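You operate a simulated robot arm through the tools that you are given. There is no shell and no other tool.

Carry out the task below with a simulated robot arm. There is one attempt and no reset: what you move stays moved.

## Task
Dot the unmarked stator as the result sheet says, then sort all three tested stators by their dots.
Fine: green to the small GOOD tray, yellow to HOLD, blue to REWORK, each down on a post; one dot; the marker goes back in its cup.

Only the result counts: the job must be done as asked and must still hold three seconds after the hand-in. Knocking over, shifting, dropping, spilling or breaking anything else fails it. Flat cloth is picked up by pressing the open fingertips on it (5 to 10 N) and closing them slowly along it; thin cloth reads only 2 to 8 mm in the jaws.

## Robot
A 6-joint arm with a fingered hand, fixed in place. Base frame: the origin is on the floor under the middle of its stand, x ahead of it, y to its left, z up; the work surface is at about z = 82. Lengths are in cm, angles in degrees, forces in N, time in s.
With the tool pointing down near the work surface it reaches from about 24 to 68 cm from the base axis. Its first joint turns from -166.0 to 166.0 degrees. Payload 4 kg.
Tool frame: the origin (TCP) lies between the finger pads and is the grasp point; the fingertips stand 2.6 cm ahead of it; z points along the fingers, y is the line along which they close. The gripper opens to 14.8 cm; its body begins 7.3 cm behind the TCP. The gripper is a hand of 3 fingers: y runs from the thumb to the fingers, the wrist lies at [0, 0, -23.9] in the tool frame.
Orientation is that of the tool frame in the base frame, as [roll, pitch, yaw] about the fixed x, y, z axes, in that order (R = Rz(yaw) Ry(pitch) Rx(roll)). With the fingers straight down and closing along the base's y, the tool's x points along the base's -x, its y along +y and its z along -z.

## Interface
- The arm moves only by the tool send_rows. Its argument "motion" is a list of rows, each an object (a shift or turn left out is 0) with "delta_pos": the shift along the tool's x, y, z in units of 40 mm (1.0 is 40 mm), a list of three; "rotation": the turn, a rotation vector about the tool's x, y, z in units of 8 degrees (1.0 is 8 degrees), a list of three. In form: [{"delta_pos": [dx, dy, dz], "rotation": [wx, wy, wz]}, ...]. A call has 1 to 20 rows; each row shifts and turns the commanded pose from where the row before left it, along the tool's axes as they then stand. A call with a number of a shift or a turn outside -1 to 1 is refused whole. Each row takes 0.2 s and may step no farther than 5 cm and 8.6 degrees from the row before; otherwise, the whole call is refused. A pose out of reach is approached as far as the arm can. The call stops where the force on the tool passes 40 N (or 10 N more than at its start, if that is more) or the arm is blocked; 0.2 s more then pass. In this call time passes only in rows, and 0.2 s behind the last. The reply holds the time, the measured pose of the TCP, the force on the tool along the base axes, the opening and the grip force, in the units named above and with some noise, with the torque about the TCP (base axes, N m) and any sound that the robot's microphone picked up.
- Cameras (640 x 400 px; columns grow to the right, rows downward): "scene" is fixed at [39.84, 64.99, 156.96]; the picture's right is [-0.95, -0.31, 0.00], its down [-0.22, 0.68, -0.70] and it looks along [0.21, -0.67, -0.71] (base axes); focal length 338 px, centre (320, 200). "wrist" rides on the gripper at [6.8, -3.9, -9] in the tool frame; the picture's right is [0.50, 0.87, 0.00], its down [-0.66, 0.38, -0.65] and it looks along [-0.57, 0.33, 0.76] (tool axes); focal length 222 px, centre (320, 200).
- camera(camera): a new picture of that camera. It takes no simulated time.
- move_column(by): moves the trunk up (or, below 0, down) by that many cm; the arm rides with it, the base frame stays. It gives what a move gives, with no picture.
- set_fingers(finger1, finger2, thumb_bend): sets how far each is bent, from 0 (flat) to 1 (curled in); at 0.3 the hand is open as for a grip, at 0.7 the pads meet at the TCP. One left out holds its place. A second passes; each finger stops where it meets its share of the squeeze, and holds until it gets a number again. It is the only way to open and close the hand. It gives what a move gives, with no picture; readings hold the bend of each and the force on the fingers (four entries, about 0 where the hand has none), thumb and palm.
- locate(camera, pixels): for up to 12 pixels [column, row] of the newest picture of that camera ("zoom" is the newest enlarged one), the place [x, y, z] in the base frame of the surface seen there, good to about 0.2 cm. It takes no simulated time.
- zoom(camera, box): a new picture of the part [left, top, right, bottom] of that camera's present view, enlarged. It takes no simulated time.
- hand_in(): hands the job in; it is judged then, once.

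Leave the gripper open and the arm clear of the work at the hand-in unless told otherwise.

The tools are called after "Call:" as a command line: name --argument value ..., lists and objects as JSON in quotes. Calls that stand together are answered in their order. send_rows: Moves the arm, as the interface text tells. Its arguments: {"type":"object","properties":{"motion":{"type":"array"}},"required":["motion"]} The other tools are called the same way: move_column (by) moves the trunk up or down; set_fingers (finger1, finger2, thumb_bend) moves the fingers one by one; camera (camera) takes a picture; locate (camera, pixels) gives the place of the surface under pixels of a picture; zoom (camera, box) takes an enlarged picture of a part of a camera's view; hand_in () hands the job in.

At the start:

```text
time: 0.0
tool_pos: [37.77, 14.33, 118.15]
orientation: [180.0, 0.0, 180.0]
force: [0.0, -0.8, -0.1]
wrist_torque: [0.0, 0.01, 0.01]
finger_gap: 14.78
finger_force: 0.0
shape: jaw
bend: [0.3, 0.3, 0.3]
finger forces: [0.0, 0.1, 0.0, 0.1, 0.0, 0.1]
trunk travel left (down, up): [-20.0, 11.7]
```

scene: 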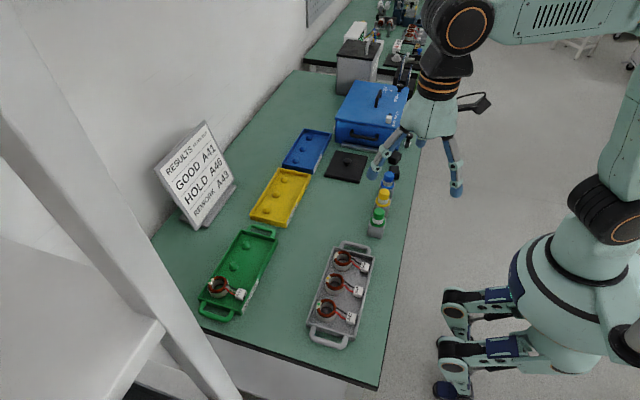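
wrist: 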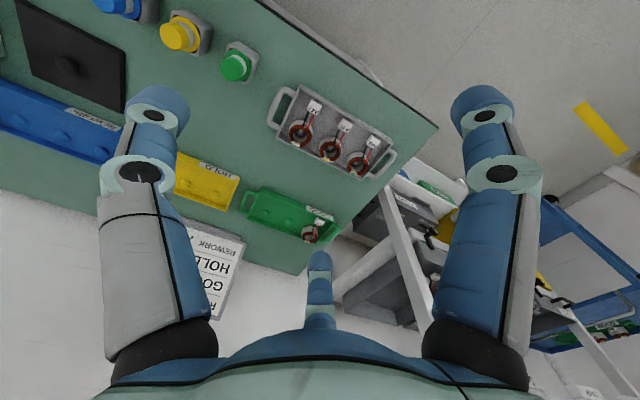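

I see three stators in the grey tray (about pixels 343,258 / 335,283 / 328,308), one already in the green tray (218,287), three markers in cups (388,180 / 384,197 / 378,217), and a results sheet (198,175). I'll zoom in on the sheet and on the stators first.

Call:
zoom --camera "scene" --box '[150, 115, 240, 235]'

Call:
zoom --camera "scene" --box '[300, 235, 390, 350]'

Call:
zoom --camera "scene" --box '[190, 220, 290, 330]'

Call:
zoom --camera "scene" --box '[320, 140, 430, 245]'

```text
3.33 times, centred on (195, 175) of scene
```

zoom: 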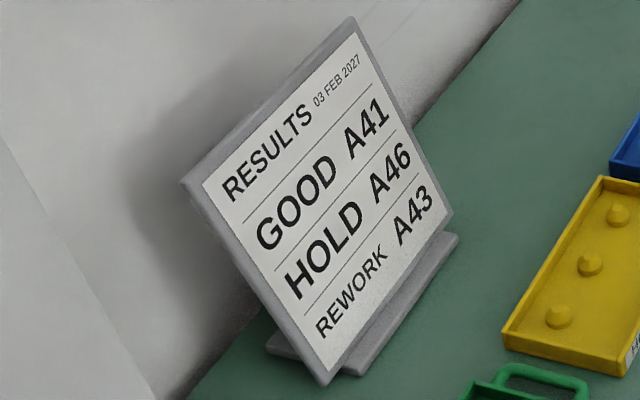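

```text
3.48 times, centred on (345, 292) of scene
```

zoom: 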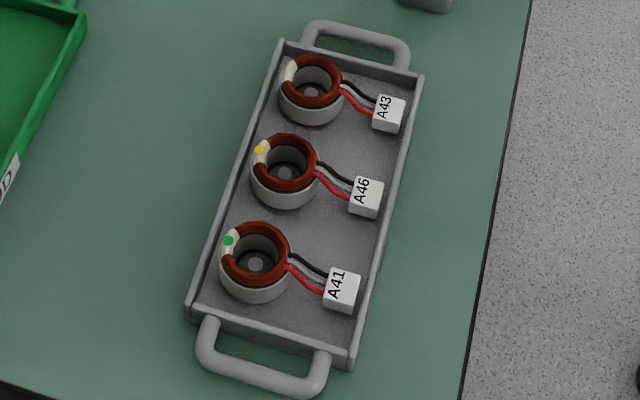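

```text
3.64 times, centred on (240, 275) of scene
```

zoom: 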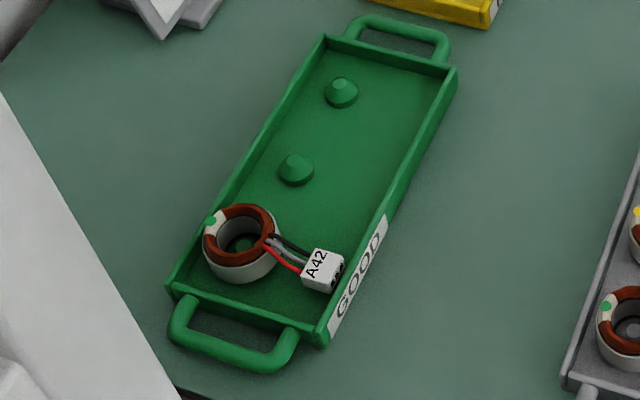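

```text
3.81 times, centred on (375, 192) of scene
```

zoom: 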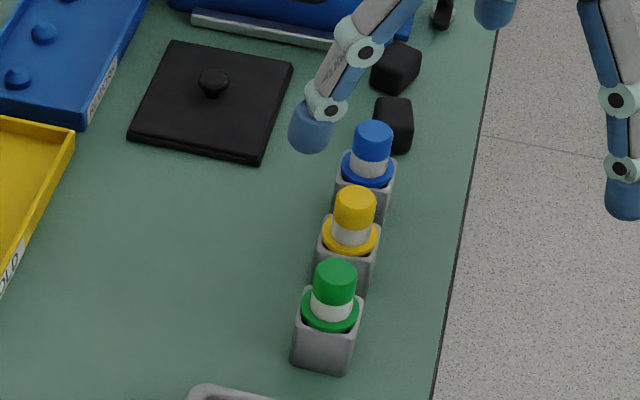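

The sheet reads GOOD A41, HOLD A46, REWORK A43. A43 is the unmarked one (top of the grey tray), so it gets a blue dot. A41 has a green dot and A46 a yellow one. Next I'll locate the markers from the last zoom.

Call:
locate --camera "zoom" --pixels '[[375, 126], [370, 145], [370, 165], [365, 190], [356, 193], [350, 235], [335, 266], [331, 305], [325, 345], [212, 75], [390, 100], [405, 55]]'

Call:
locate --camera "scene" --pixels '[[343, 258], [335, 283], [328, 308], [218, 287], [235, 266], [245, 243], [285, 180], [277, 192], [270, 207], [311, 135], [306, 146], [299, 157]]'

```text
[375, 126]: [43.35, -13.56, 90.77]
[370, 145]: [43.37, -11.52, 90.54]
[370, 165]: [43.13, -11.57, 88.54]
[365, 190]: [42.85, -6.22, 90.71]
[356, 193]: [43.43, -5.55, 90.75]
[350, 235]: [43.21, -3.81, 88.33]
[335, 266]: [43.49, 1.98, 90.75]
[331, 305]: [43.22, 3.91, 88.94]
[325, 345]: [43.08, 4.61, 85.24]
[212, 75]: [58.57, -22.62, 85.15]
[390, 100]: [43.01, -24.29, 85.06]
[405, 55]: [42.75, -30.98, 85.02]
```

```text
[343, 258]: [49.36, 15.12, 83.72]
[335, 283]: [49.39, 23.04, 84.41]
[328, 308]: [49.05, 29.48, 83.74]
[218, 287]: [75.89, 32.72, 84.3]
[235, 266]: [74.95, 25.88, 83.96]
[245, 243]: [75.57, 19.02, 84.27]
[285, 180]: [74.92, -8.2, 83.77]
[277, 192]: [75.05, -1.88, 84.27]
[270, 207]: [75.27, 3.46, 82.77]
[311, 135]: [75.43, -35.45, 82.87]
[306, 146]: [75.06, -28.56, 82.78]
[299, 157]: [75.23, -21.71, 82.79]
```

Blue marker is around (43.2, -12.x), posts are near x=75. I'll zoom onto the A43 stator to get its geometry, rim, white patch and connector.

Call:
zoom --camera "scene" --box '[325, 240, 375, 275]'

```text
11.43 times, centred on (350, 258) of scene
```

zoom: 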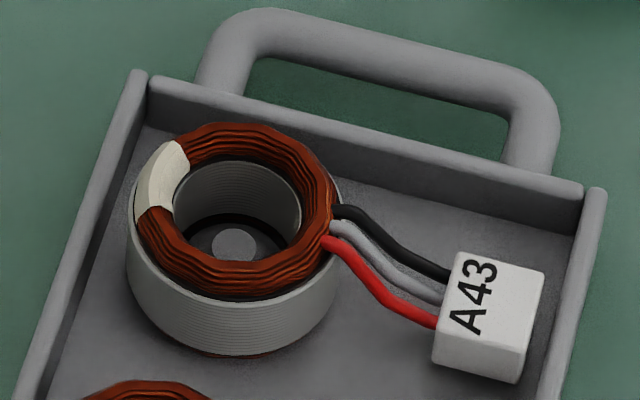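

Call:
locate --camera "zoom" --pixels '[[163, 178], [175, 155], [150, 205], [235, 125], [330, 190], [220, 280], [240, 245], [135, 270], [330, 280], [235, 340], [500, 270], [480, 350]]'

Call:
locate --camera "zoom" --pixels '[[140, 90], [110, 130], [560, 200], [360, 120], [300, 25], [390, 380], [235, 140], [245, 262], [155, 225], [310, 165], [440, 350], [545, 280]]'

```text
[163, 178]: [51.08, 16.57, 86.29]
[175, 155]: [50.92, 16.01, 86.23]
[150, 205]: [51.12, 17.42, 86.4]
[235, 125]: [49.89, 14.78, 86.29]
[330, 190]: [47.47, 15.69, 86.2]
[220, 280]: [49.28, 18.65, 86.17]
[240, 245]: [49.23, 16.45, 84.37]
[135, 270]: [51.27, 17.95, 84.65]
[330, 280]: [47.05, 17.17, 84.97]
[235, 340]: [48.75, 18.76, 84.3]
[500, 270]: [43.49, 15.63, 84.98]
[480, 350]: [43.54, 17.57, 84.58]
```

```text
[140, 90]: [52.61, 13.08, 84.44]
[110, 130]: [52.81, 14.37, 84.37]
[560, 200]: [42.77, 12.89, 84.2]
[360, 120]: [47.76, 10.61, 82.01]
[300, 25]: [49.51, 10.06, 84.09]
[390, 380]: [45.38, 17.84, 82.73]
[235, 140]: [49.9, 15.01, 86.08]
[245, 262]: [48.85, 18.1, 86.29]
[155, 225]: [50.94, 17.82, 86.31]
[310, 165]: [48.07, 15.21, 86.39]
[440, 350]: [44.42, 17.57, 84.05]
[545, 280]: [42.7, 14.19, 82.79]
```

A43's ring centre is roughly (49.2, 16.6) with its top at z≈86.3, and the white patch is at about (51, 16.7). Before planning grasps I'll look closely at the fingers in both views.

Call:
zoom --camera "scene" --box '[360, 60, 500, 210]'

Call:
zoom --camera "wrist" --box '[0, 0, 420, 260]'

```text
2.67 times, centred on (430, 135) of scene
```

zoom: 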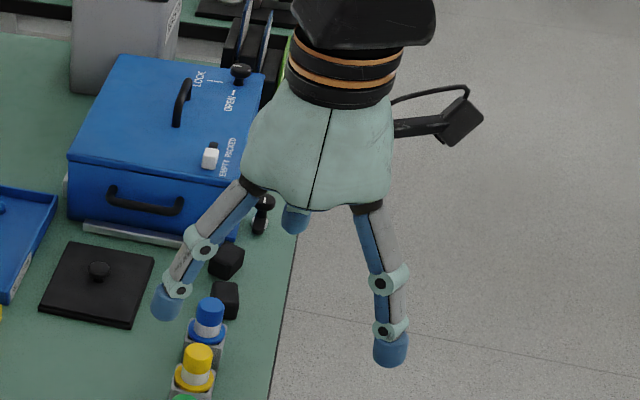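

```text
1.52 times, centred on (210, 130) of wrist
```

zoom: 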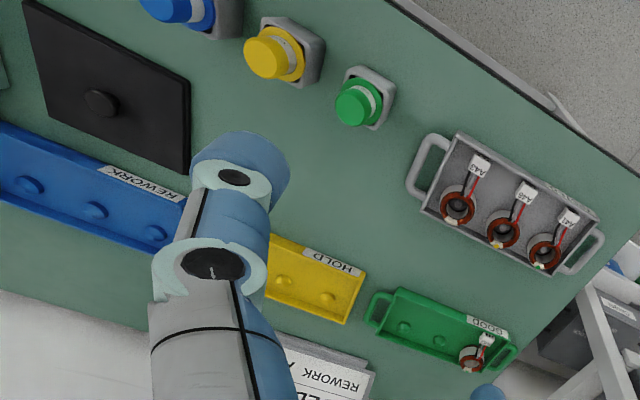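

The three fingers sit about 120° apart. I'll test the finger kinematics in free air by closing partly, then check the gap and shape.

Call:
set_fingers --finger1 0.55 --finger2 0.55 --thumb_bend 0.55

Call:
camera --camera "wrist"

Call:
zoom --camera "scene" --box '[360, 60, 500, 210]'

```text
time: 1.0
tool_pos: [37.69, 14.31, 118.19]
orientation: [-180.0, -0.1, 179.9]
force: [0.4, 0.0, 0.2]
wrist_torque: [0.0, -0.02, 0.03]
finger_gap: 4.6
finger_force: 0.1
shape: fingers
bend: [0.55, 0.55, 0.55]
finger forces: [0.0, 0.0, 0.0, 0.1, 0.0, 0.0]
trunk travel left (down, up): [-20.0, 11.7]
```

```text
taken
```

wrist: 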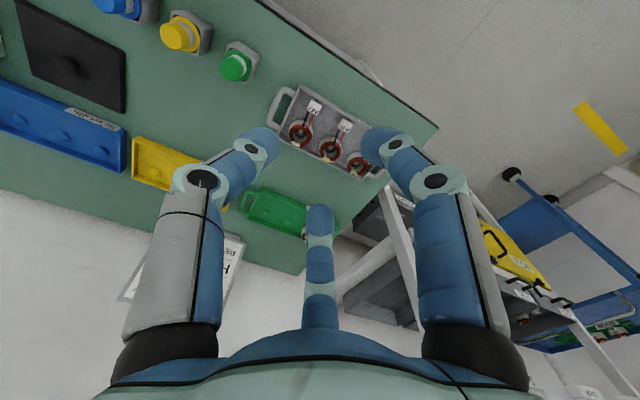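

```text
2.67 times, centred on (430, 135) of scene
```

zoom: 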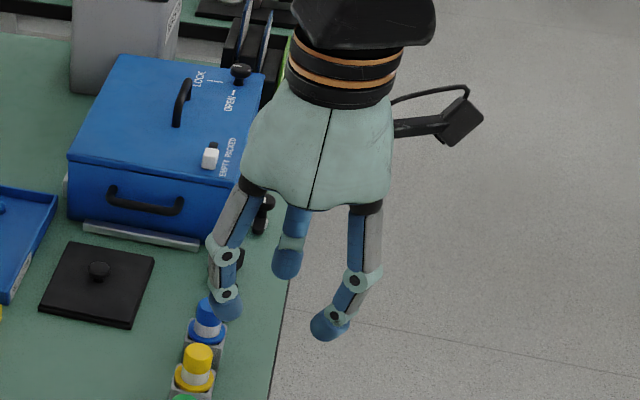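

Gap is 4.6 at bend 0.55. I'll locate the fingertips and joints to learn the finger geometry in the tool frame.

Call:
locate --camera "wrist" --pixels '[[262, 138], [275, 138], [248, 147], [205, 180], [380, 140], [368, 138], [397, 143], [436, 181], [320, 212], [320, 240], [320, 290], [185, 270]]'

Call:
locate --camera "zoom" --pixels '[[225, 315], [215, 290], [285, 270], [325, 335], [340, 318], [290, 225], [225, 255], [355, 280]]'

```text
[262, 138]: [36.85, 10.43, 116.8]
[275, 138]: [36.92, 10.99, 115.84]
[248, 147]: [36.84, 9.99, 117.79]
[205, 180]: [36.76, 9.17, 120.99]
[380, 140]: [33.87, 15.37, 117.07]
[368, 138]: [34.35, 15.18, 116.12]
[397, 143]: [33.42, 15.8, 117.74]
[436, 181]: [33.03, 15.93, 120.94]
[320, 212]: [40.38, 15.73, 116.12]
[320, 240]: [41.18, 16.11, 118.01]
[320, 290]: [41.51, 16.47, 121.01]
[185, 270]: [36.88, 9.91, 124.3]
```

```text
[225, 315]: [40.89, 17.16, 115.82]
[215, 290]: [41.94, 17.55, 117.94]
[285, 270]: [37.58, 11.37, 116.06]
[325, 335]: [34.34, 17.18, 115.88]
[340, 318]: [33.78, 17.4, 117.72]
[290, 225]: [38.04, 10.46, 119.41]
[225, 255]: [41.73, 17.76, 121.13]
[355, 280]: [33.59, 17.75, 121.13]
```

Fingers close radially at 120° spacing: the thumb is at tool −y, the fingers at ±30° from +y. Next I'll locate the obstacles: sheet stand, toolbox, lid, tray corners and walls.

Call:
locate --camera "scene" --pixels '[[207, 125], [158, 168], [232, 183], [198, 228], [335, 125], [338, 140], [388, 148], [347, 82], [408, 95], [325, 178], [360, 185], [368, 155]]'

Call:
zoom --camera "scene" --box '[240, 115, 340, 235]'

```text
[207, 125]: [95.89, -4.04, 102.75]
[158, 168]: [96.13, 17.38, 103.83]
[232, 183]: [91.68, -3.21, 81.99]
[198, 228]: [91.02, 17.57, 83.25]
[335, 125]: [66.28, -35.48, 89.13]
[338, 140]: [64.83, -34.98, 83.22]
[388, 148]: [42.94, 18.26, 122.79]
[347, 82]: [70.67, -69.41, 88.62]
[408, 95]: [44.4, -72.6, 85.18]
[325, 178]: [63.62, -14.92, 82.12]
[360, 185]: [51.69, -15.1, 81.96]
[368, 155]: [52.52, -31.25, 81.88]
```

```text
3.33 times, centred on (290, 175) of scene
```

zoom: 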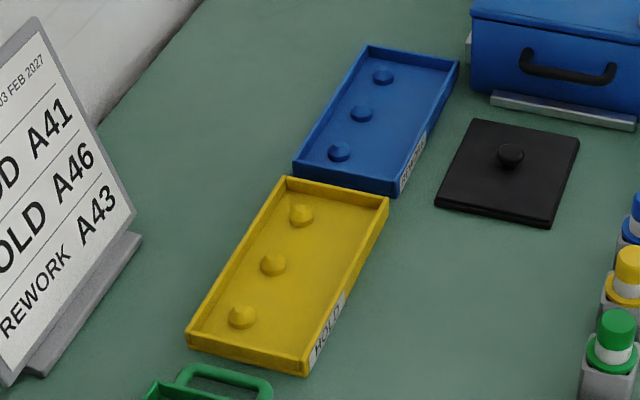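

Call:
locate --camera "zoom" --pixels '[[383, 71], [361, 108], [339, 147], [301, 209], [273, 259], [242, 311], [375, 82], [455, 66], [295, 165], [395, 185], [285, 185], [385, 205]]'

Call:
locate --camera "zoom" --pixels '[[190, 335], [303, 367], [220, 300], [340, 270], [345, 230], [395, 120], [340, 155], [302, 222], [242, 322], [273, 270], [366, 50], [480, 80]]'

```text
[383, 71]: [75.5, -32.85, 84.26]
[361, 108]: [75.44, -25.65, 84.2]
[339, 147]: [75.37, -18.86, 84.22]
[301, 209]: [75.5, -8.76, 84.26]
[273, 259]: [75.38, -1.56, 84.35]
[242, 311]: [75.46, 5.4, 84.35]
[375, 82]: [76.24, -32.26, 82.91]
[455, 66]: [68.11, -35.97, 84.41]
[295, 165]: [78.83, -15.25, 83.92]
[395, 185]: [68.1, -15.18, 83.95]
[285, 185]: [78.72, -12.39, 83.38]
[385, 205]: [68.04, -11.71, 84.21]
```

```text
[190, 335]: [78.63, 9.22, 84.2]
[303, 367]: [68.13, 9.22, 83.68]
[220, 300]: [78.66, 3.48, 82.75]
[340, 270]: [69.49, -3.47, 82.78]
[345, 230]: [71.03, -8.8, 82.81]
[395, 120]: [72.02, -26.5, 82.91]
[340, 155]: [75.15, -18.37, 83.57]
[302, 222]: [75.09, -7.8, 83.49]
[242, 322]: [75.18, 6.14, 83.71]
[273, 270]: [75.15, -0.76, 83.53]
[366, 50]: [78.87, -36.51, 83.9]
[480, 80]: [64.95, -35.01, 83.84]
```

Post tops (z≈84.3) are: REWORK (75.4, −18.9/−25.7/−32.9), HOLD (75.4, −8.8/−1.6/5.4), GOOD (75, 19/25.9). All lie beyond the 68 cm straight-down reach, so I'll test reach in free air above the trays.

Call:
send_rows --motion '[{"delta_pos": [-0.822, -0.447, 0.569]}, {"delta_pos": [-0.822, -0.447, 0.569]}, {"delta_pos": [-0.822, -0.447, 0.569]}, {"delta_pos": [-0.822, -0.447, 0.569]}, {"delta_pos": [-0.822, -0.447, 0.569]}, {"delta_pos": [-0.822, -0.447, 0.569]}, {"delta_pos": [-0.822, -0.447, 0.569]}, {"delta_pos": [-0.822, -0.447, 0.569]}]'

```text
time: 2.8
tool_pos: [64.11, -0.24, 99.95]
orientation: [-179.9, -0.1, 180.0]
force: [0.5, -0.2, 0.3]
wrist_torque: [0.0, 0.0, 0.01]
finger_gap: 4.59
finger_force: 0.0
shape: fingers
bend: [0.55, 0.55, 0.55]
finger forces: [0.0, 0.0, 0.0, 0.0, 0.0, 0.0]
trunk travel left (down, up): [-20.0, 11.7]
```

I reached (64, 0, 100) cleanly. I'll push out along +x in small steps to find the straight-down limit at this height.

Call:
send_rows --motion '[{"delta_pos": [-0.5, 0, 0]}, {"delta_pos": [-0.5, 0, 0]}, {"delta_pos": [-0.5, 0, 0]}, {"delta_pos": [-0.5, 0, 0]}, {"delta_pos": [-0.5, 0, 0]}, {"delta_pos": [-0.5, 0, 0]}]'

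```text
time: 4.2
tool_pos: [66.54, -0.03, 98.56]
orientation: [-180.0, 0.0, -180.0]
force: [0.3, -0.2, -0.2]
wrist_torque: [-0.04, 0.03, 0.02]
finger_gap: 4.59
finger_force: 0.1
shape: fingers
bend: [0.55, 0.55, 0.55]
finger forces: [0.0, 0.1, 0.1, 0.0, 0.0, 0.0]
out of reach, approached as far as the arm can: row 2, 3, 4, 5, 6
trunk travel left (down, up): [-20.0, 11.7]
```

The straight-down limit is about r≈66.5, so the far trays need a tilted tool of about 30°. I'll back off, turn the hand −30° about vertical, tilt it 30° outward in free air, and check that the posts are reachable.

Call:
send_rows --motion '[{"delta_pos": [0.5, 0, 0]}, {"delta_pos": [0.5, 0, 0]}]'

```text
time: 4.8
tool_pos: [62.42, -0.0, 98.66]
orientation: [-180.0, 0.1, 179.9]
force: [-0.1, 0.9, -0.3]
wrist_torque: [0.03, -0.03, -0.01]
finger_gap: 4.61
finger_force: 0.0
shape: fingers
bend: [0.55, 0.55, 0.55]
finger forces: [0.2, 0.0, 0.1, 0.0, 0.0, 0.1]
trunk travel left (down, up): [-20.0, 11.7]
```

The commanded pose restarts from where the arm actually is. Now I'll turn +30° about tool z (4 rows of 7.5°) and then tilt.

Call:
send_rows --motion '[{"rotation": [0, 0, 0.9375]}, {"rotation": [0, 0, 0.9375]}, {"rotation": [0, 0, 0.9375]}, {"rotation": [0, 0, 0.9375]}, {"rotation": [-0.46875, -0.8119, 0]}, {"rotation": [-0.46875, -0.8119, 0]}, {"rotation": [-0.46875, -0.8119, 0]}, {"rotation": [-0.46875, -0.8119, 0]}]'

```text
time: 6.6
tool_pos: [62.51, 0.01, 98.56]
orientation: [163.9, 25.8, 146.4]
force: [-0.3, 0.0, 0.0]
wrist_torque: [-0.02, -0.04, 0.01]
finger_gap: 4.6
finger_force: 0.0
shape: fingers
bend: [0.55, 0.55, 0.55]
finger forces: [0.1, 0.0, 0.2, 0.0, 0.1, 0.0]
trunk travel left (down, up): [-20.0, 11.7]
```

The orientation is as intended. I'll move above the REWORK post (75.4, −18.9, 92) to test reach.

Call:
send_rows --motion '[{"delta_pos": [-0.68, -0.517, 0.503]}, {"delta_pos": [-0.68, -0.517, 0.503]}, {"delta_pos": [-0.68, -0.517, 0.503]}, {"delta_pos": [-0.68, -0.517, 0.503]}, {"delta_pos": [-0.68, -0.517, 0.503]}, {"delta_pos": [-0.68, -0.517, 0.503]}]'

Call:
camera --camera "scene"

Call:
camera --camera "wrist"

```text
time: 8.0
tool_pos: [75.4, -19.05, 92.02]
orientation: [163.9, 25.6, 146.2]
force: [-0.5, -0.7, 0.8]
wrist_torque: [-0.03, 0.01, -0.04]
finger_gap: 4.6
finger_force: 0.1
shape: fingers
bend: [0.55, 0.55, 0.55]
finger forces: [0.1, 0.1, 0.0, 0.0, 0.0, 0.0]
trunk travel left (down, up): [-20.0, 11.7]
```

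```text
taken
```

scene: 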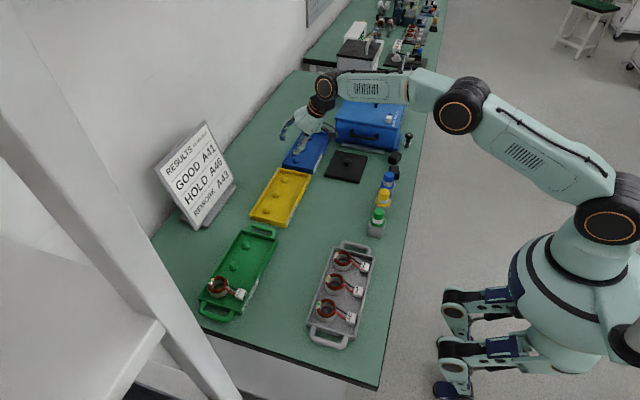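

```text
taken
```

wrist: 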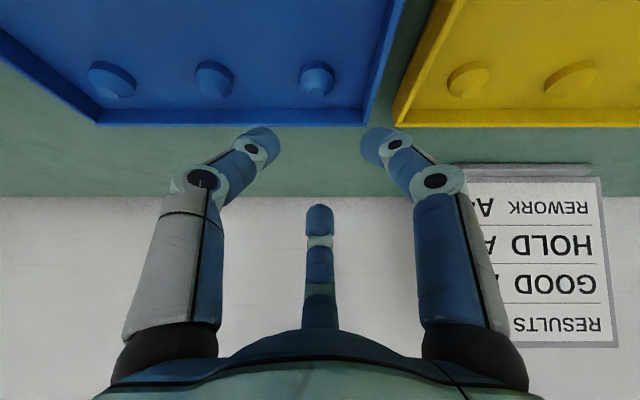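

The tilted pose reaches the REWORK post. The hand is clear of the markers now, so I'll zoom in on the blue marker and its cup.

Call:
zoom --camera "scene" --box '[365, 145, 415, 205]'

```text
6.67 times, centred on (390, 175) of scene
```

zoom: 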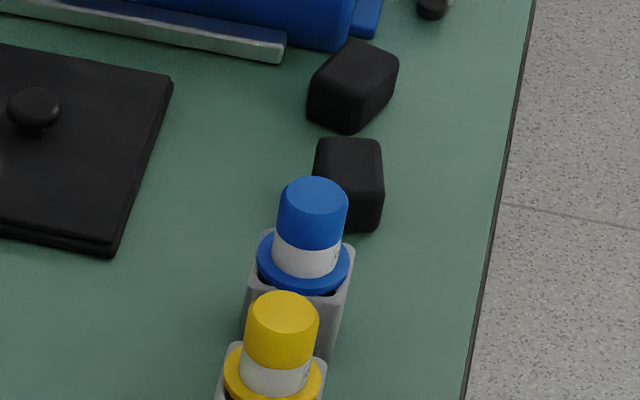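

Call:
locate --camera "zoom" --pixels '[[316, 180], [316, 195], [315, 210], [283, 190], [347, 195], [308, 240], [305, 272], [302, 285], [262, 262], [348, 265], [268, 236], [355, 155]]'

Call:
locate --camera "zoom" --pixels '[[250, 285], [335, 300], [350, 245], [345, 220], [370, 220], [290, 300], [325, 330], [285, 300], [283, 310], [280, 325], [350, 60], [372, 145]]'

```text
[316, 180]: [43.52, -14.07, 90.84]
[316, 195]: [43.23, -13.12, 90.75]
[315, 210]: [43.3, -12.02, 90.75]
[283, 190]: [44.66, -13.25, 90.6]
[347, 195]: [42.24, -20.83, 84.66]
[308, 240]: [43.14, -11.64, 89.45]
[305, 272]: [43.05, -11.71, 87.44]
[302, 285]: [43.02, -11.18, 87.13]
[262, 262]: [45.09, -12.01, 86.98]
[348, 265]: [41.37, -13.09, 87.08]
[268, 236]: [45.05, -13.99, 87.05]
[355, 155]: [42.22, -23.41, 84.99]
```

```text
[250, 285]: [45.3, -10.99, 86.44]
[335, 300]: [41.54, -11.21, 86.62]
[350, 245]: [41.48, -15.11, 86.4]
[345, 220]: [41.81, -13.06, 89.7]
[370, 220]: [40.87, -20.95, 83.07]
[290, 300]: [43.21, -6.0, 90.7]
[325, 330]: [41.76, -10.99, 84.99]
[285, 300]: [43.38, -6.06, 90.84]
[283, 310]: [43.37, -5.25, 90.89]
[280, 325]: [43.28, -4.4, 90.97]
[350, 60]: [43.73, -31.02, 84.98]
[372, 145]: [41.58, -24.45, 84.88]
```

The blue marker's knob is centred at about (43.2, −13.0), about 2.7 cm across, top z=90.8. Its flange is at z≈87.1 and the cup top at 86.5. I'll raise the hand, remove the tilt, then open the fingers.

Call:
send_rows --motion '[{"delta_pos": [0.371, -0.041, -0.948]}, {"delta_pos": [0.371, -0.041, -0.948]}, {"delta_pos": [0.371, -0.041, -0.948]}, {"delta_pos": [0.371, -0.041, -0.948]}, {"delta_pos": [0.371, -0.041, -0.948]}, {"rotation": [0.46875, 0.8119, 0]}, {"rotation": [0.46875, 0.8119, 0]}, {"rotation": [0.46875, 0.8119, 0]}, {"rotation": [0.46875, 0.8119, 0]}]'

Call:
set_fingers --finger1 0.47 --finger2 0.47 --thumb_bend 0.47

```text
time: 10.0
tool_pos: [60.07, -15.94, 105.13]
orientation: [-180.0, -0.1, 150.0]
force: [0.0, -0.2, 0.8]
wrist_torque: [-0.01, 0.01, -0.03]
finger_gap: 4.62
finger_force: 0.0
shape: fingers
bend: [0.55, 0.55, 0.55]
finger forces: [0.0, 0.1, 0.1, 0.0, 0.0, 0.1]
trunk travel left (down, up): [-20.0, 11.7]
```

```text
time: 11.0
tool_pos: [60.07, -16.07, 105.09]
orientation: [180.0, 0.0, 150.1]
force: [0.6, 0.3, 0.3]
wrist_torque: [0.03, 0.01, 0.02]
finger_gap: 7.12
finger_force: 0.0
shape: fingers
bend: [0.47, 0.47, 0.47]
finger forces: [0.1, 0.1, 0.0, 0.1, 0.1, 0.0]
trunk travel left (down, up): [-20.0, 11.7]
```

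The gap is 7.1 cm. I'll move above the blue marker to (43.23, −13.0, 97).

Call:
send_rows --motion '[{"delta_pos": [0.804, -0.291, 0.405]}, {"delta_pos": [0.804, -0.291, 0.405]}, {"delta_pos": [0.804, -0.291, 0.405]}, {"delta_pos": [0.804, -0.291, 0.405]}, {"delta_pos": [0.804, -0.291, 0.405]}]'

Call:
camera --camera "wrist"

Call:
camera --camera "scene"

```text
time: 12.2
tool_pos: [43.16, -12.98, 97.03]
orientation: [180.0, 0.0, 150.0]
force: [-0.5, 0.3, -0.3]
wrist_torque: [-0.04, 0.0, 0.01]
finger_gap: 7.15
finger_force: 0.1
shape: fingers
bend: [0.47, 0.47, 0.47]
finger forces: [0.1, 0.0, 0.0, 0.0, 0.1, 0.0]
trunk travel left (down, up): [-20.0, 11.7]
```

```text
taken
```

wrist: 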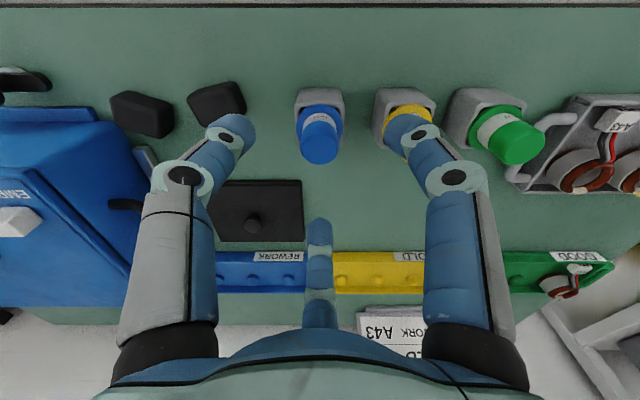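

```text
taken
```

scene: 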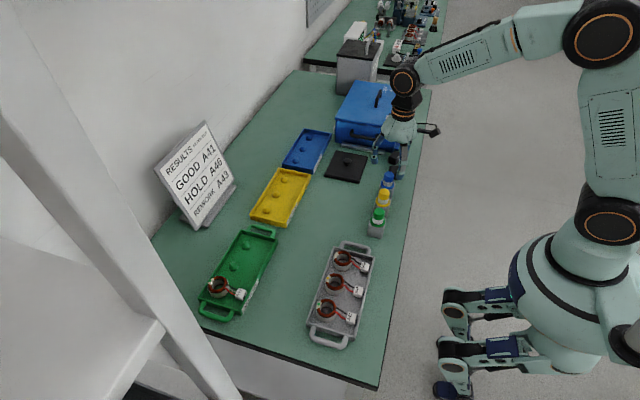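

The blue marker sits centred between the fingers (320,140). I'll refine its position from the wrist view.

Call:
zoom --camera "wrist" --box '[270, 70, 380, 180]'

```text
3.64 times, centred on (325, 125) of wrist
```

zoom: 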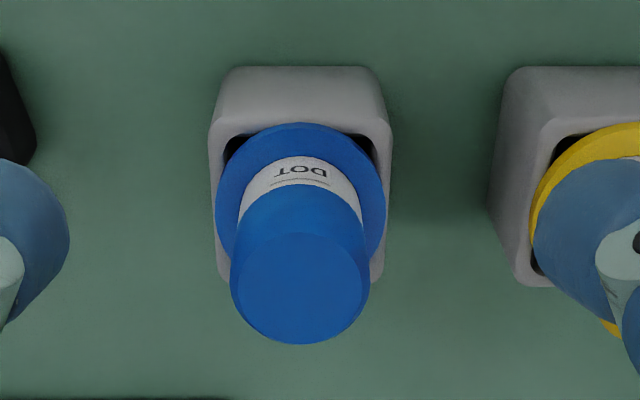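

Call:
locate --camera "zoom" --pixels '[[300, 245], [300, 338], [240, 275], [364, 275], [300, 285], [225, 200], [380, 200], [300, 135], [300, 170], [300, 190], [215, 150], [388, 150]]'

```text
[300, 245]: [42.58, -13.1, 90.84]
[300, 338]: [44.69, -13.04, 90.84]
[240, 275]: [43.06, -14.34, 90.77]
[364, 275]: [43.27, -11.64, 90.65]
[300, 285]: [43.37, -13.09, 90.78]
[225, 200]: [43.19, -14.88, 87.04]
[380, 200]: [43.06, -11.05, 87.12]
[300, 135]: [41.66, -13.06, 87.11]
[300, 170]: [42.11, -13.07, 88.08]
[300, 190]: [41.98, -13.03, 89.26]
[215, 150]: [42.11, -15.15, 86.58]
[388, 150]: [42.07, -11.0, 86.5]
```

The marker axis is at (43.25, −13.0). I'll lower to z=90.4, which leaves the fingertips just above the flange, and check for contact.

Call:
send_rows --motion '[{"delta_pos": [-0.007, 0.002, 0.55]}, {"delta_pos": [-0.007, 0.002, 0.55]}, {"delta_pos": [-0.007, 0.002, 0.55]}]'

Call:
camera --camera "wrist"

Call:
zoom --camera "scene" --box '[350, 130, 420, 210]'

```text
time: 13.0
tool_pos: [43.33, -12.94, 90.49]
orientation: [179.9, 0.0, 150.0]
force: [-0.4, -0.7, -0.7]
wrist_torque: [0.02, 0.03, 0.0]
finger_gap: 7.17
finger_force: 0.0
shape: fingers
bend: [0.47, 0.47, 0.47]
finger forces: [0.1, 0.0, 0.0, 0.0, 0.0, 0.0]
trunk travel left (down, up): [-20.0, 11.7]
```

```text
taken
```

wrist: 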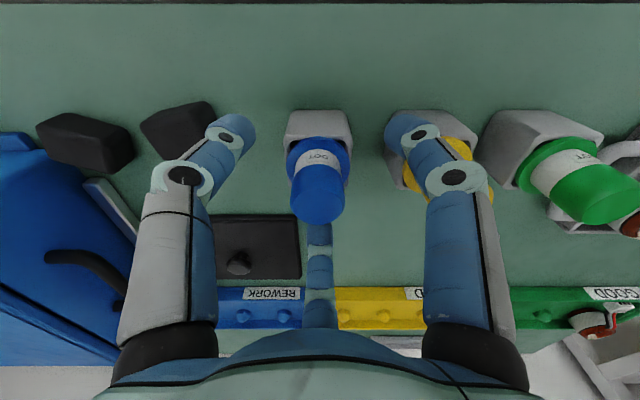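

```text
5.00 times, centred on (385, 170) of scene
```

zoom: 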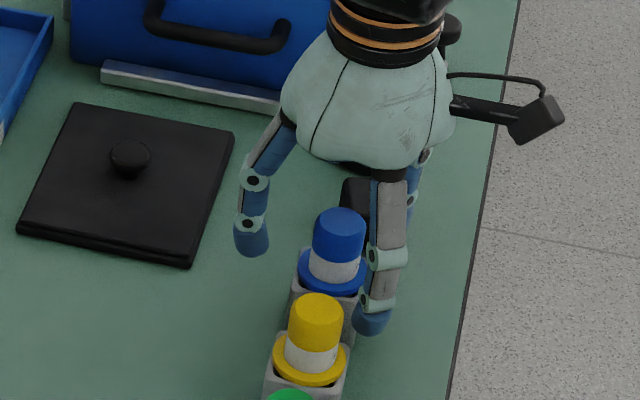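

No contact and the marker is between the fingers. I'll close in two stages.

Call:
set_fingers --finger1 0.58 --finger2 0.58 --thumb_bend 0.58

Call:
camera --camera "wrist"

```text
time: 14.0
tool_pos: [43.32, -12.97, 90.39]
orientation: [180.0, -0.1, 150.0]
force: [0.4, -1.0, -0.8]
wrist_torque: [0.0, 0.02, 0.01]
finger_gap: 3.98
finger_force: 0.0
shape: fingers
bend: [0.57, 0.57, 0.57]
finger forces: [0.1, 0.1, 0.1, 0.0, 0.0, 0.1]
trunk travel left (down, up): [-20.0, 11.7]
```

```text
taken
```

wrist: 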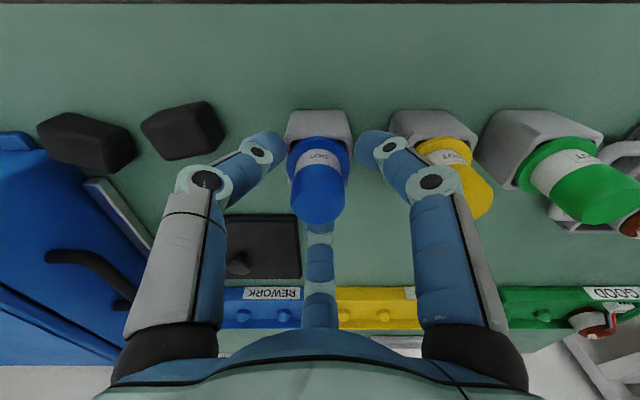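

The fingers are near the marker with no force yet. I'll close further.

Call:
set_fingers --finger1 0.64 --finger2 0.64 --thumb_bend 0.64

Call:
camera --camera "wrist"

```text
time: 15.0
tool_pos: [43.35, -12.88, 90.45]
orientation: [179.9, 0.0, 150.0]
force: [0.6, 1.0, 0.5]
wrist_torque: [0.02, 0.01, 0.0]
finger_gap: 2.11
finger_force: 2.4
shape: fingers
bend: [0.63, 0.62, 0.63]
finger forces: [1.0, 1.9, 0.0, 0.0, 1.7, 0.0]
trunk travel left (down, up): [-20.0, 11.7]
```

```text
taken
```

wrist: 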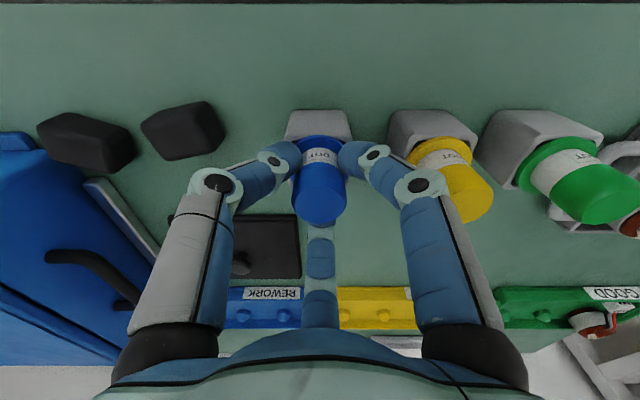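

All three fingers touch lightly (1–2 N each). I'll squeeze firmer.

Call:
set_fingers --finger1 0.75 --finger2 0.75 --thumb_bend 0.75

Call:
camera --camera "wrist"

```text
time: 16.0
tool_pos: [43.24, -12.96, 90.41]
orientation: [180.0, -0.1, 150.0]
force: [-0.8, 0.6, -0.3]
wrist_torque: [-0.05, -0.01, -0.01]
finger_gap: 1.8
finger_force: 17.6
shape: fingers
bend: [0.62, 0.62, 0.67]
finger forces: [11.0, 11.6, 0.0, 0.0, 13.7, 0.0]
trunk travel left (down, up): [-20.0, 11.7]
```

```text
taken
```

wrist: 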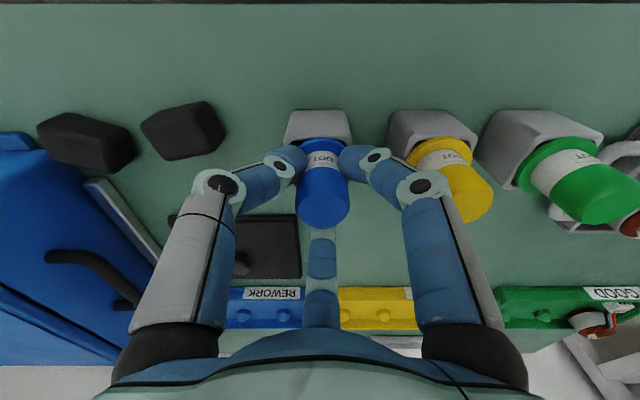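

Firm grip: 11–14 N per finger. I'll lift slowly, straight up.

Call:
send_rows --motion '[{"delta_pos": [0, 0, -0.2]}, {"delta_pos": [0, 0, -0.3]}, {"delta_pos": [0, 0, -0.4]}, {"delta_pos": [0, 0, -0.4]}, {"delta_pos": [0, 0, -0.4]}, {"delta_pos": [0, 0, -0.4]}, {"delta_pos": [0, 0, -0.4]}]'

Call:
camera --camera "wrist"

Call:
zoom --camera "scene" --box '[350, 110, 430, 210]'

```text
time: 17.6
tool_pos: [43.25, -13.02, 100.33]
orientation: [-180.0, 0.1, 149.9]
force: [0.0, 0.0, 0.0]
wrist_torque: [-0.02, 0.0, 0.0]
finger_gap: 1.81
finger_force: 17.9
shape: fingers
bend: [0.62, 0.62, 0.67]
finger forces: [11.0, 11.5, 0.0, 0.0, 13.8, 0.0]
trunk travel left (down, up): [-20.0, 11.7]
```

```text
taken
```

wrist: 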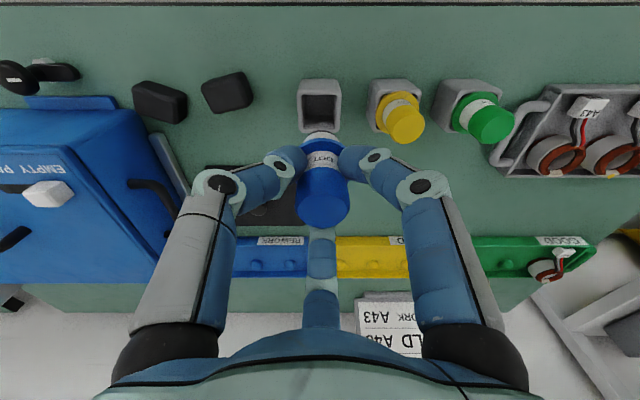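

```text
4.00 times, centred on (390, 160) of scene
```

zoom: 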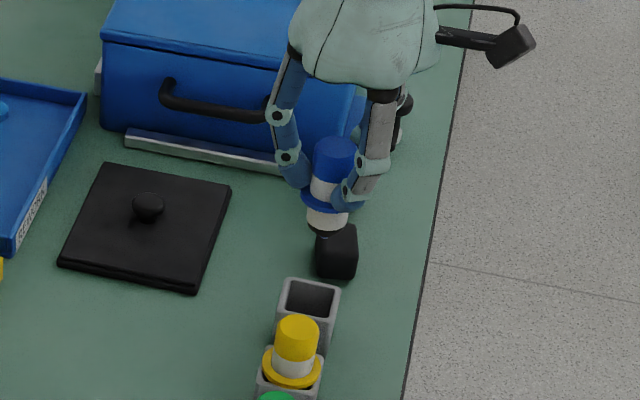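

The marker is out of the cup. I'll zoom on it for the shape and height of its tip.

Call:
zoom --camera "scene" --box '[412, 137, 447, 177]'

Call:
zoom --camera "scene" --box '[412, 137, 448, 177]'

```text
10.00 times, centred on (430, 157) of scene
```

zoom: 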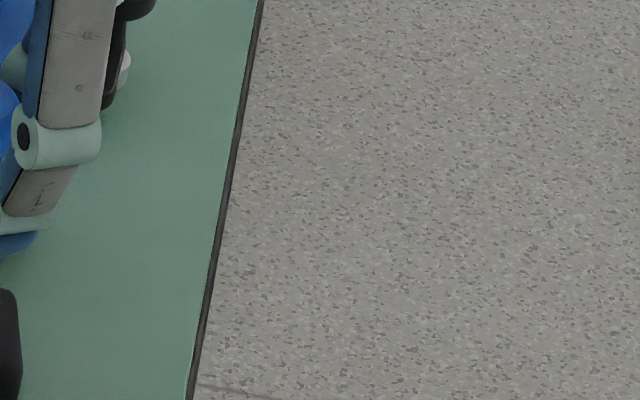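

```text
10.00 times, centred on (430, 157) of scene
```

zoom: 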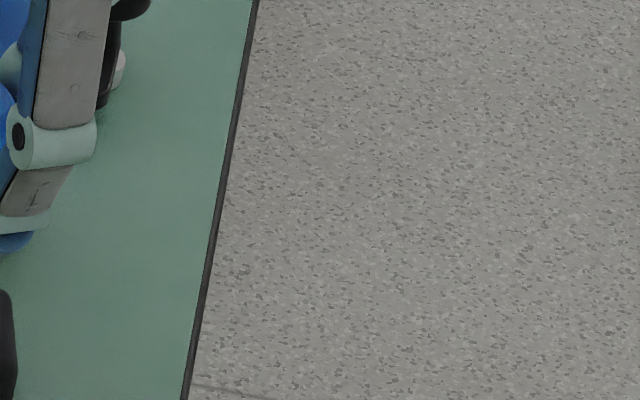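

I aimed that zoom wrong; the marker is around scene pixel (392, 160). Zooming there.

Call:
zoom --camera "scene" --box '[374, 140, 410, 176]'

```text
11.11 times, centred on (392, 158) of scene
```

zoom: 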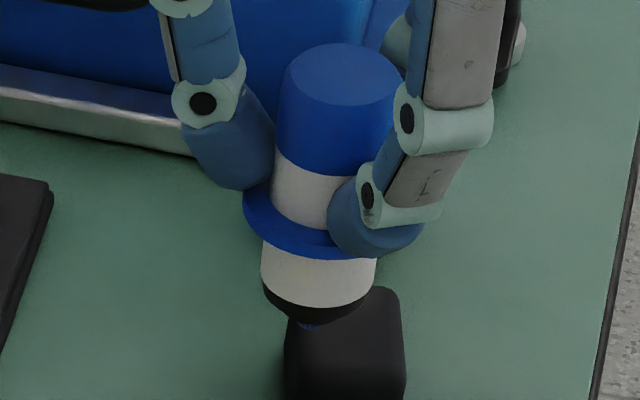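

I see a white barrel, a black cone and a small blue nib near (308, 325). I'll locate these.

Call:
locate --camera "zoom" --pixels '[[308, 326], [306, 322], [312, 327], [318, 300], [318, 275], [318, 250], [265, 290], [372, 290], [345, 75], [300, 245], [340, 50], [340, 100]]'

```text
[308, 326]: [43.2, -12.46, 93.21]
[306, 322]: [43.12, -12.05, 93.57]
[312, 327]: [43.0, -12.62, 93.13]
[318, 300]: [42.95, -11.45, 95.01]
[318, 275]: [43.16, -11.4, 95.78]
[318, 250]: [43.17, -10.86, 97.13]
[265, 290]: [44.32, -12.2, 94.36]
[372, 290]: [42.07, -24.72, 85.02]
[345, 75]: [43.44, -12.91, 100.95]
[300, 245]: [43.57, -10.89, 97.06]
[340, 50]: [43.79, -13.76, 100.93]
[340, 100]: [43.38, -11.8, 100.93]
```

Nib end is about z≈93.1 with TCP at 100.33, so roughly 7.2 cm below the TCP. I'll zoom tighter on the nib and on the knob top to judge tilt.

Call:
zoom --camera "scene" --box '[384, 162, 400, 172]'

```text
16.00 times, centred on (392, 167) of scene
```

zoom: 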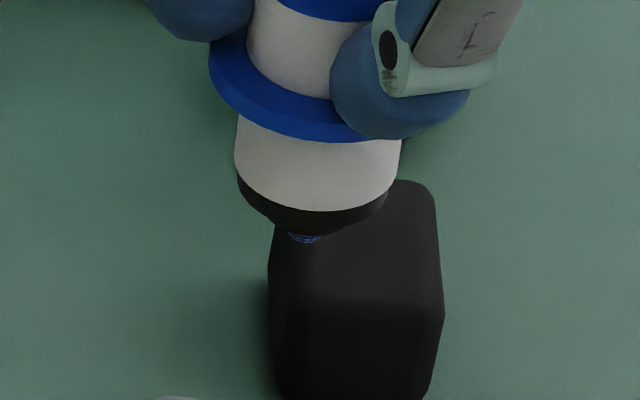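

Call:
locate --camera "zoom" --pixels '[[297, 237], [305, 238], [313, 240], [305, 241], [300, 239], [309, 241], [245, 205], [385, 200], [315, 225], [237, 155], [400, 150], [310, 190]]'

```text
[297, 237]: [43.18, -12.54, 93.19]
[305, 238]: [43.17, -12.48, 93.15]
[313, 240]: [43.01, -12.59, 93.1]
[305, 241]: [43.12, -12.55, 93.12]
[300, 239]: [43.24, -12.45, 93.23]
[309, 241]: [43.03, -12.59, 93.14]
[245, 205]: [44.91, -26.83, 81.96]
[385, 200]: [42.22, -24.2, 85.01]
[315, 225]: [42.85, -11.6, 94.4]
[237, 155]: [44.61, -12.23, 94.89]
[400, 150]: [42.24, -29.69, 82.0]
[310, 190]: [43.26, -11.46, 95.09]
```

The nib appears straight below the knob (offset from the TCP about (0, +0.2)). Next I need an accurate fix on A43's white patch, so I'll zoom tightly there.

Call:
zoom --camera "scene" --box '[333, 247, 357, 271]'

```text
16.00 times, centred on (345, 259) of scene
```

zoom: 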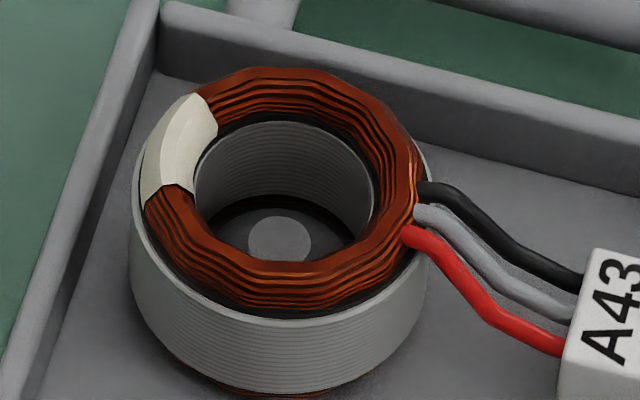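

Call:
locate --camera "zoom" --pixels '[[180, 145], [170, 140], [190, 150], [195, 125], [165, 175], [190, 100], [212, 125], [145, 195], [185, 185], [160, 150], [200, 140], [178, 160]]'

Call:
locate --camera "zoom" --pixels '[[280, 235], [260, 90], [300, 80], [360, 110], [400, 170], [395, 210], [320, 280], [240, 270], [190, 225], [350, 260], [135, 230], [425, 270]]'

```text
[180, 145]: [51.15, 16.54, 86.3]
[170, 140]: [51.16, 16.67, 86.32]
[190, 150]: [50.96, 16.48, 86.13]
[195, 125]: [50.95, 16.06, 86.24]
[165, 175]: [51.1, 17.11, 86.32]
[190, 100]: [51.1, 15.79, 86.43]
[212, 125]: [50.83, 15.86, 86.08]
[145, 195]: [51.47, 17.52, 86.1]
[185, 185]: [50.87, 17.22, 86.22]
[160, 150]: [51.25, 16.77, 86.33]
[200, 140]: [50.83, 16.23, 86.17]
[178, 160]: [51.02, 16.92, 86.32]
```

```text
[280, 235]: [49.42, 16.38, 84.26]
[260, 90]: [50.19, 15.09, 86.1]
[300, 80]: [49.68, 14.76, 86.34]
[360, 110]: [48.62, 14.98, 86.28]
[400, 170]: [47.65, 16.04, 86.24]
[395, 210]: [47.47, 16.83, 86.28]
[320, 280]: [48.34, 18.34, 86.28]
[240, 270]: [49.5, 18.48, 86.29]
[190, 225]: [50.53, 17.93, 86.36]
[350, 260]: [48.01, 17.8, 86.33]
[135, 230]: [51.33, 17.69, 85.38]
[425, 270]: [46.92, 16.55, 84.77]
```

The patch centre is at (51.05, 16.65, 86.3) and the ring centre at (49.27, 16.65). I'll raise a bit and carry the marker to above the patch at z≈103.

Call:
send_rows --motion '[{"delta_pos": [0, 0, -0.675]}, {"delta_pos": [0.1, 0.368, 0]}, {"delta_pos": [0.2, 0.736, 0]}, {"delta_pos": [0.2, 0.736, 0]}, {"delta_pos": [0.2, 0.736, 0]}, {"delta_pos": [0.2, 0.736, 0]}, {"delta_pos": [0.2, 0.736, 0]}, {"delta_pos": [0.2, 0.736, 0]}, {"delta_pos": [0.2, 0.736, 0]}, {"delta_pos": [0.2, 0.736, 0]}, {"delta_pos": [0.2, 0.736, 0]}, {"delta_pos": [0.1, 0.368, 0]}]'

Call:
camera --camera "wrist"

Call:
camera --camera "scene"

```text
time: 20.2
tool_pos: [51.08, 16.5, 103.1]
orientation: [180.0, 0.0, 150.0]
force: [-0.1, -0.3, 0.4]
wrist_torque: [0.03, 0.0, 0.0]
finger_gap: 1.77
finger_force: 18.2
shape: fingers
bend: [0.62, 0.62, 0.67]
finger forces: [10.9, 11.6, 0.0, 0.0, 13.8, 0.0]
trunk travel left (down, up): [-20.0, 11.7]
```

```text
taken
```

wrist: 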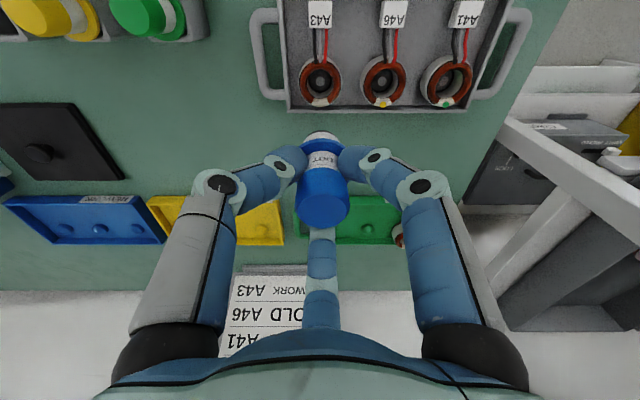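

```text
taken
```

scene: 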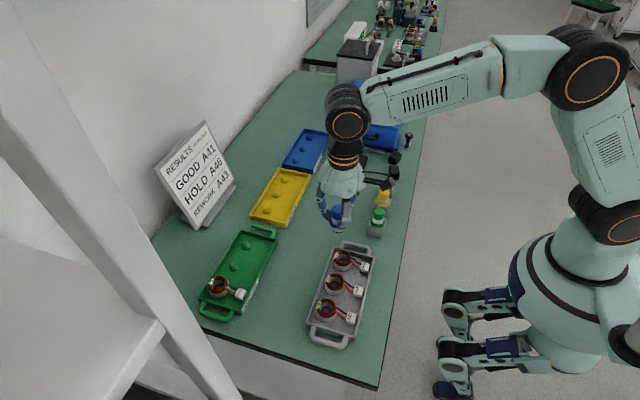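

I'm above A43. In the wrist view the existing dots are at (383,103) and (446,104). I'll check where they sit on their patches, and zoom the scene on the nib.

Call:
zoom --camera "wrist" --box '[280, 40, 480, 125]'

Call:
locate --camera "wrist" --pixels '[[383, 103], [446, 104], [321, 102], [320, 78], [383, 77], [448, 77]]'

Call:
zoom --camera "scene" --box '[324, 205, 350, 240]'

```text
3.20 times, centred on (380, 82) of wrist
```

zoom: 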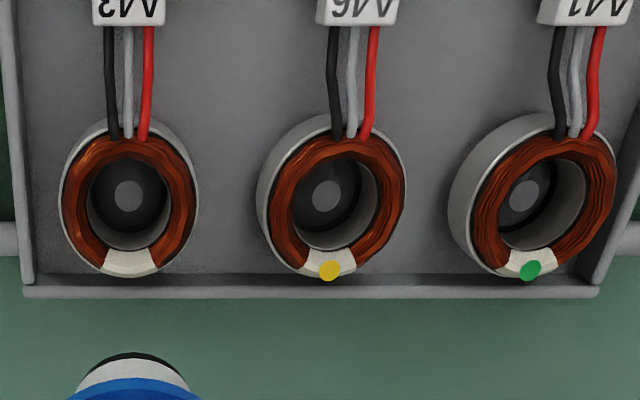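

```text
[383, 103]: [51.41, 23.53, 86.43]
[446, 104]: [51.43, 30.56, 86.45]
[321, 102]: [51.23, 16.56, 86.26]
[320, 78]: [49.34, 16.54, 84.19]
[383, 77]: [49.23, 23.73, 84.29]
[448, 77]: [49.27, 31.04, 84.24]
```

```text
11.43 times, centred on (337, 222) of scene
```

zoom: 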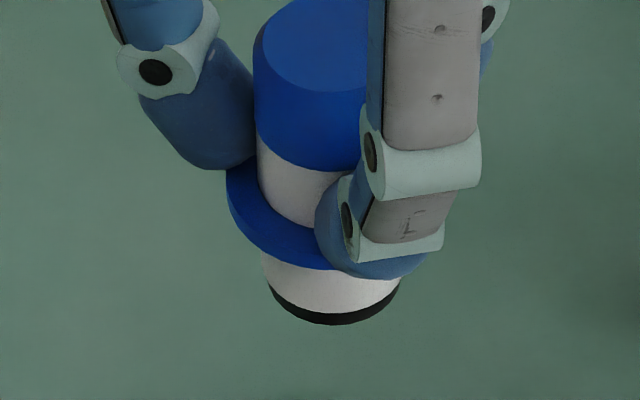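

Dots sit near x≈51.4, ring centre x≈49.25; my target is (51.15, 16.6). I'll check the knob-top and flange position relative to the TCP to fix the marker axis.

Call:
locate --camera "zoom" --pixels '[[320, 45], [315, 85], [262, 40], [255, 40], [300, 160], [230, 190], [310, 268], [265, 285], [400, 285], [335, 323], [290, 200], [340, 60]]'

Call:
locate --camera "wrist" --pixels '[[322, 205], [322, 225], [300, 210], [347, 205], [306, 140], [340, 140], [323, 133], [321, 196]]'

```text
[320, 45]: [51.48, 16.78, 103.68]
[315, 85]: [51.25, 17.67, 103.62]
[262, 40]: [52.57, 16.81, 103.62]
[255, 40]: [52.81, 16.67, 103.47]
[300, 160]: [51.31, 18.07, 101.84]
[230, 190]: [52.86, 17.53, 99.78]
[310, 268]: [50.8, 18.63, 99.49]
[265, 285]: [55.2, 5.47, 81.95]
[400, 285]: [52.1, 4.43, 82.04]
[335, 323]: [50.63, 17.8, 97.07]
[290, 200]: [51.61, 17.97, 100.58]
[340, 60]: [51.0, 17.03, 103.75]
```

```text
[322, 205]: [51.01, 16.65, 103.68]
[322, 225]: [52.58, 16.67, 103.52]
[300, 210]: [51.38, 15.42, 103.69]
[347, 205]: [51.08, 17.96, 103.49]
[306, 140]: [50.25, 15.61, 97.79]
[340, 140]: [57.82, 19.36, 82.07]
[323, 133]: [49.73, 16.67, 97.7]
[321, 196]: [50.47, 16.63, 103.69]
```

The nib is at about TCP + (−0.08, +0.17). I'll shift so it lines up with (51.15, 16.6) and descend to TCP z=94.5, with the nib about 1 cm above the patch.

Call:
send_rows --motion '[{"delta_pos": [-0.04, 0.006, 0.4]}, {"delta_pos": [0, 0, 0.5]}, {"delta_pos": [0, 0, 0.5]}, {"delta_pos": [0, 0, 0.45]}, {"delta_pos": [0, 0, 0.3]}]'

Call:
camera --camera "wrist"

Call:
zoom --camera "scene" --box '[315, 225, 365, 275]'

```text
time: 21.4
tool_pos: [51.21, 16.38, 94.49]
orientation: [180.0, 0.0, 150.1]
force: [0.3, 0.6, -0.5]
wrist_torque: [0.0, -0.01, -0.01]
finger_gap: 1.78
finger_force: 18.1
shape: fingers
bend: [0.62, 0.62, 0.67]
finger forces: [10.8, 11.6, 0.0, 0.1, 13.8, 0.0]
trunk travel left (down, up): [-20.0, 11.7]
```

```text
taken
```

wrist: 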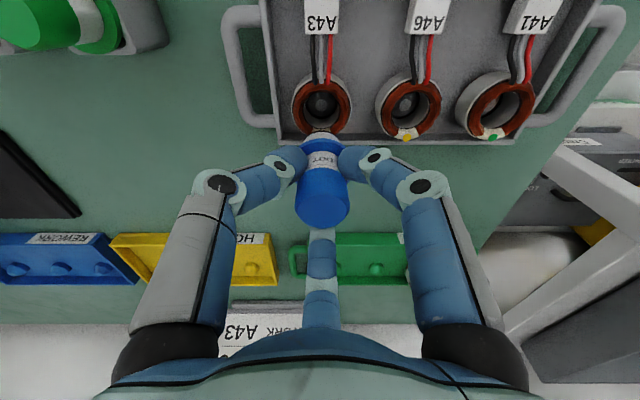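

```text
8.00 times, centred on (340, 250) of scene
```

zoom: 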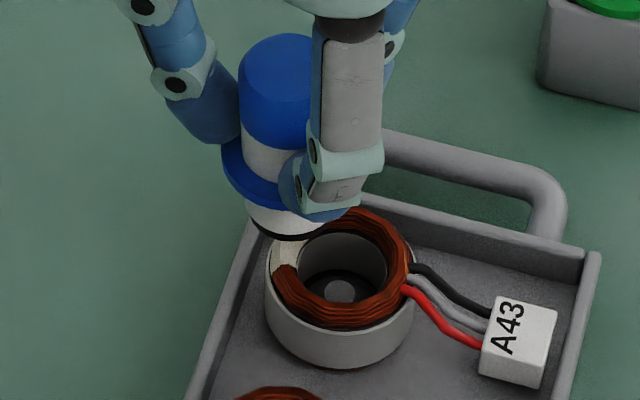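

The marker is over the patch, still clear. I'll lower gently by 0.5 cm, then in 1 mm steps, watching force.

Call:
send_rows --motion '[{"delta_pos": [0, 0, 0.05]}, {"delta_pos": [0, 0, 0.05]}, {"delta_pos": [0, 0, 0.025]}]'

```text
time: 22.2
tool_pos: [51.15, 16.48, 93.96]
orientation: [-180.0, 0.0, 150.1]
force: [0.3, 0.1, -0.2]
wrist_torque: [0.03, 0.0, 0.02]
finger_gap: 1.76
finger_force: 18.3
shape: fingers
bend: [0.62, 0.62, 0.67]
finger forces: [10.9, 11.7, 0.1, 0.1, 13.8, 0.0]
trunk travel left (down, up): [-20.0, 11.7]
```

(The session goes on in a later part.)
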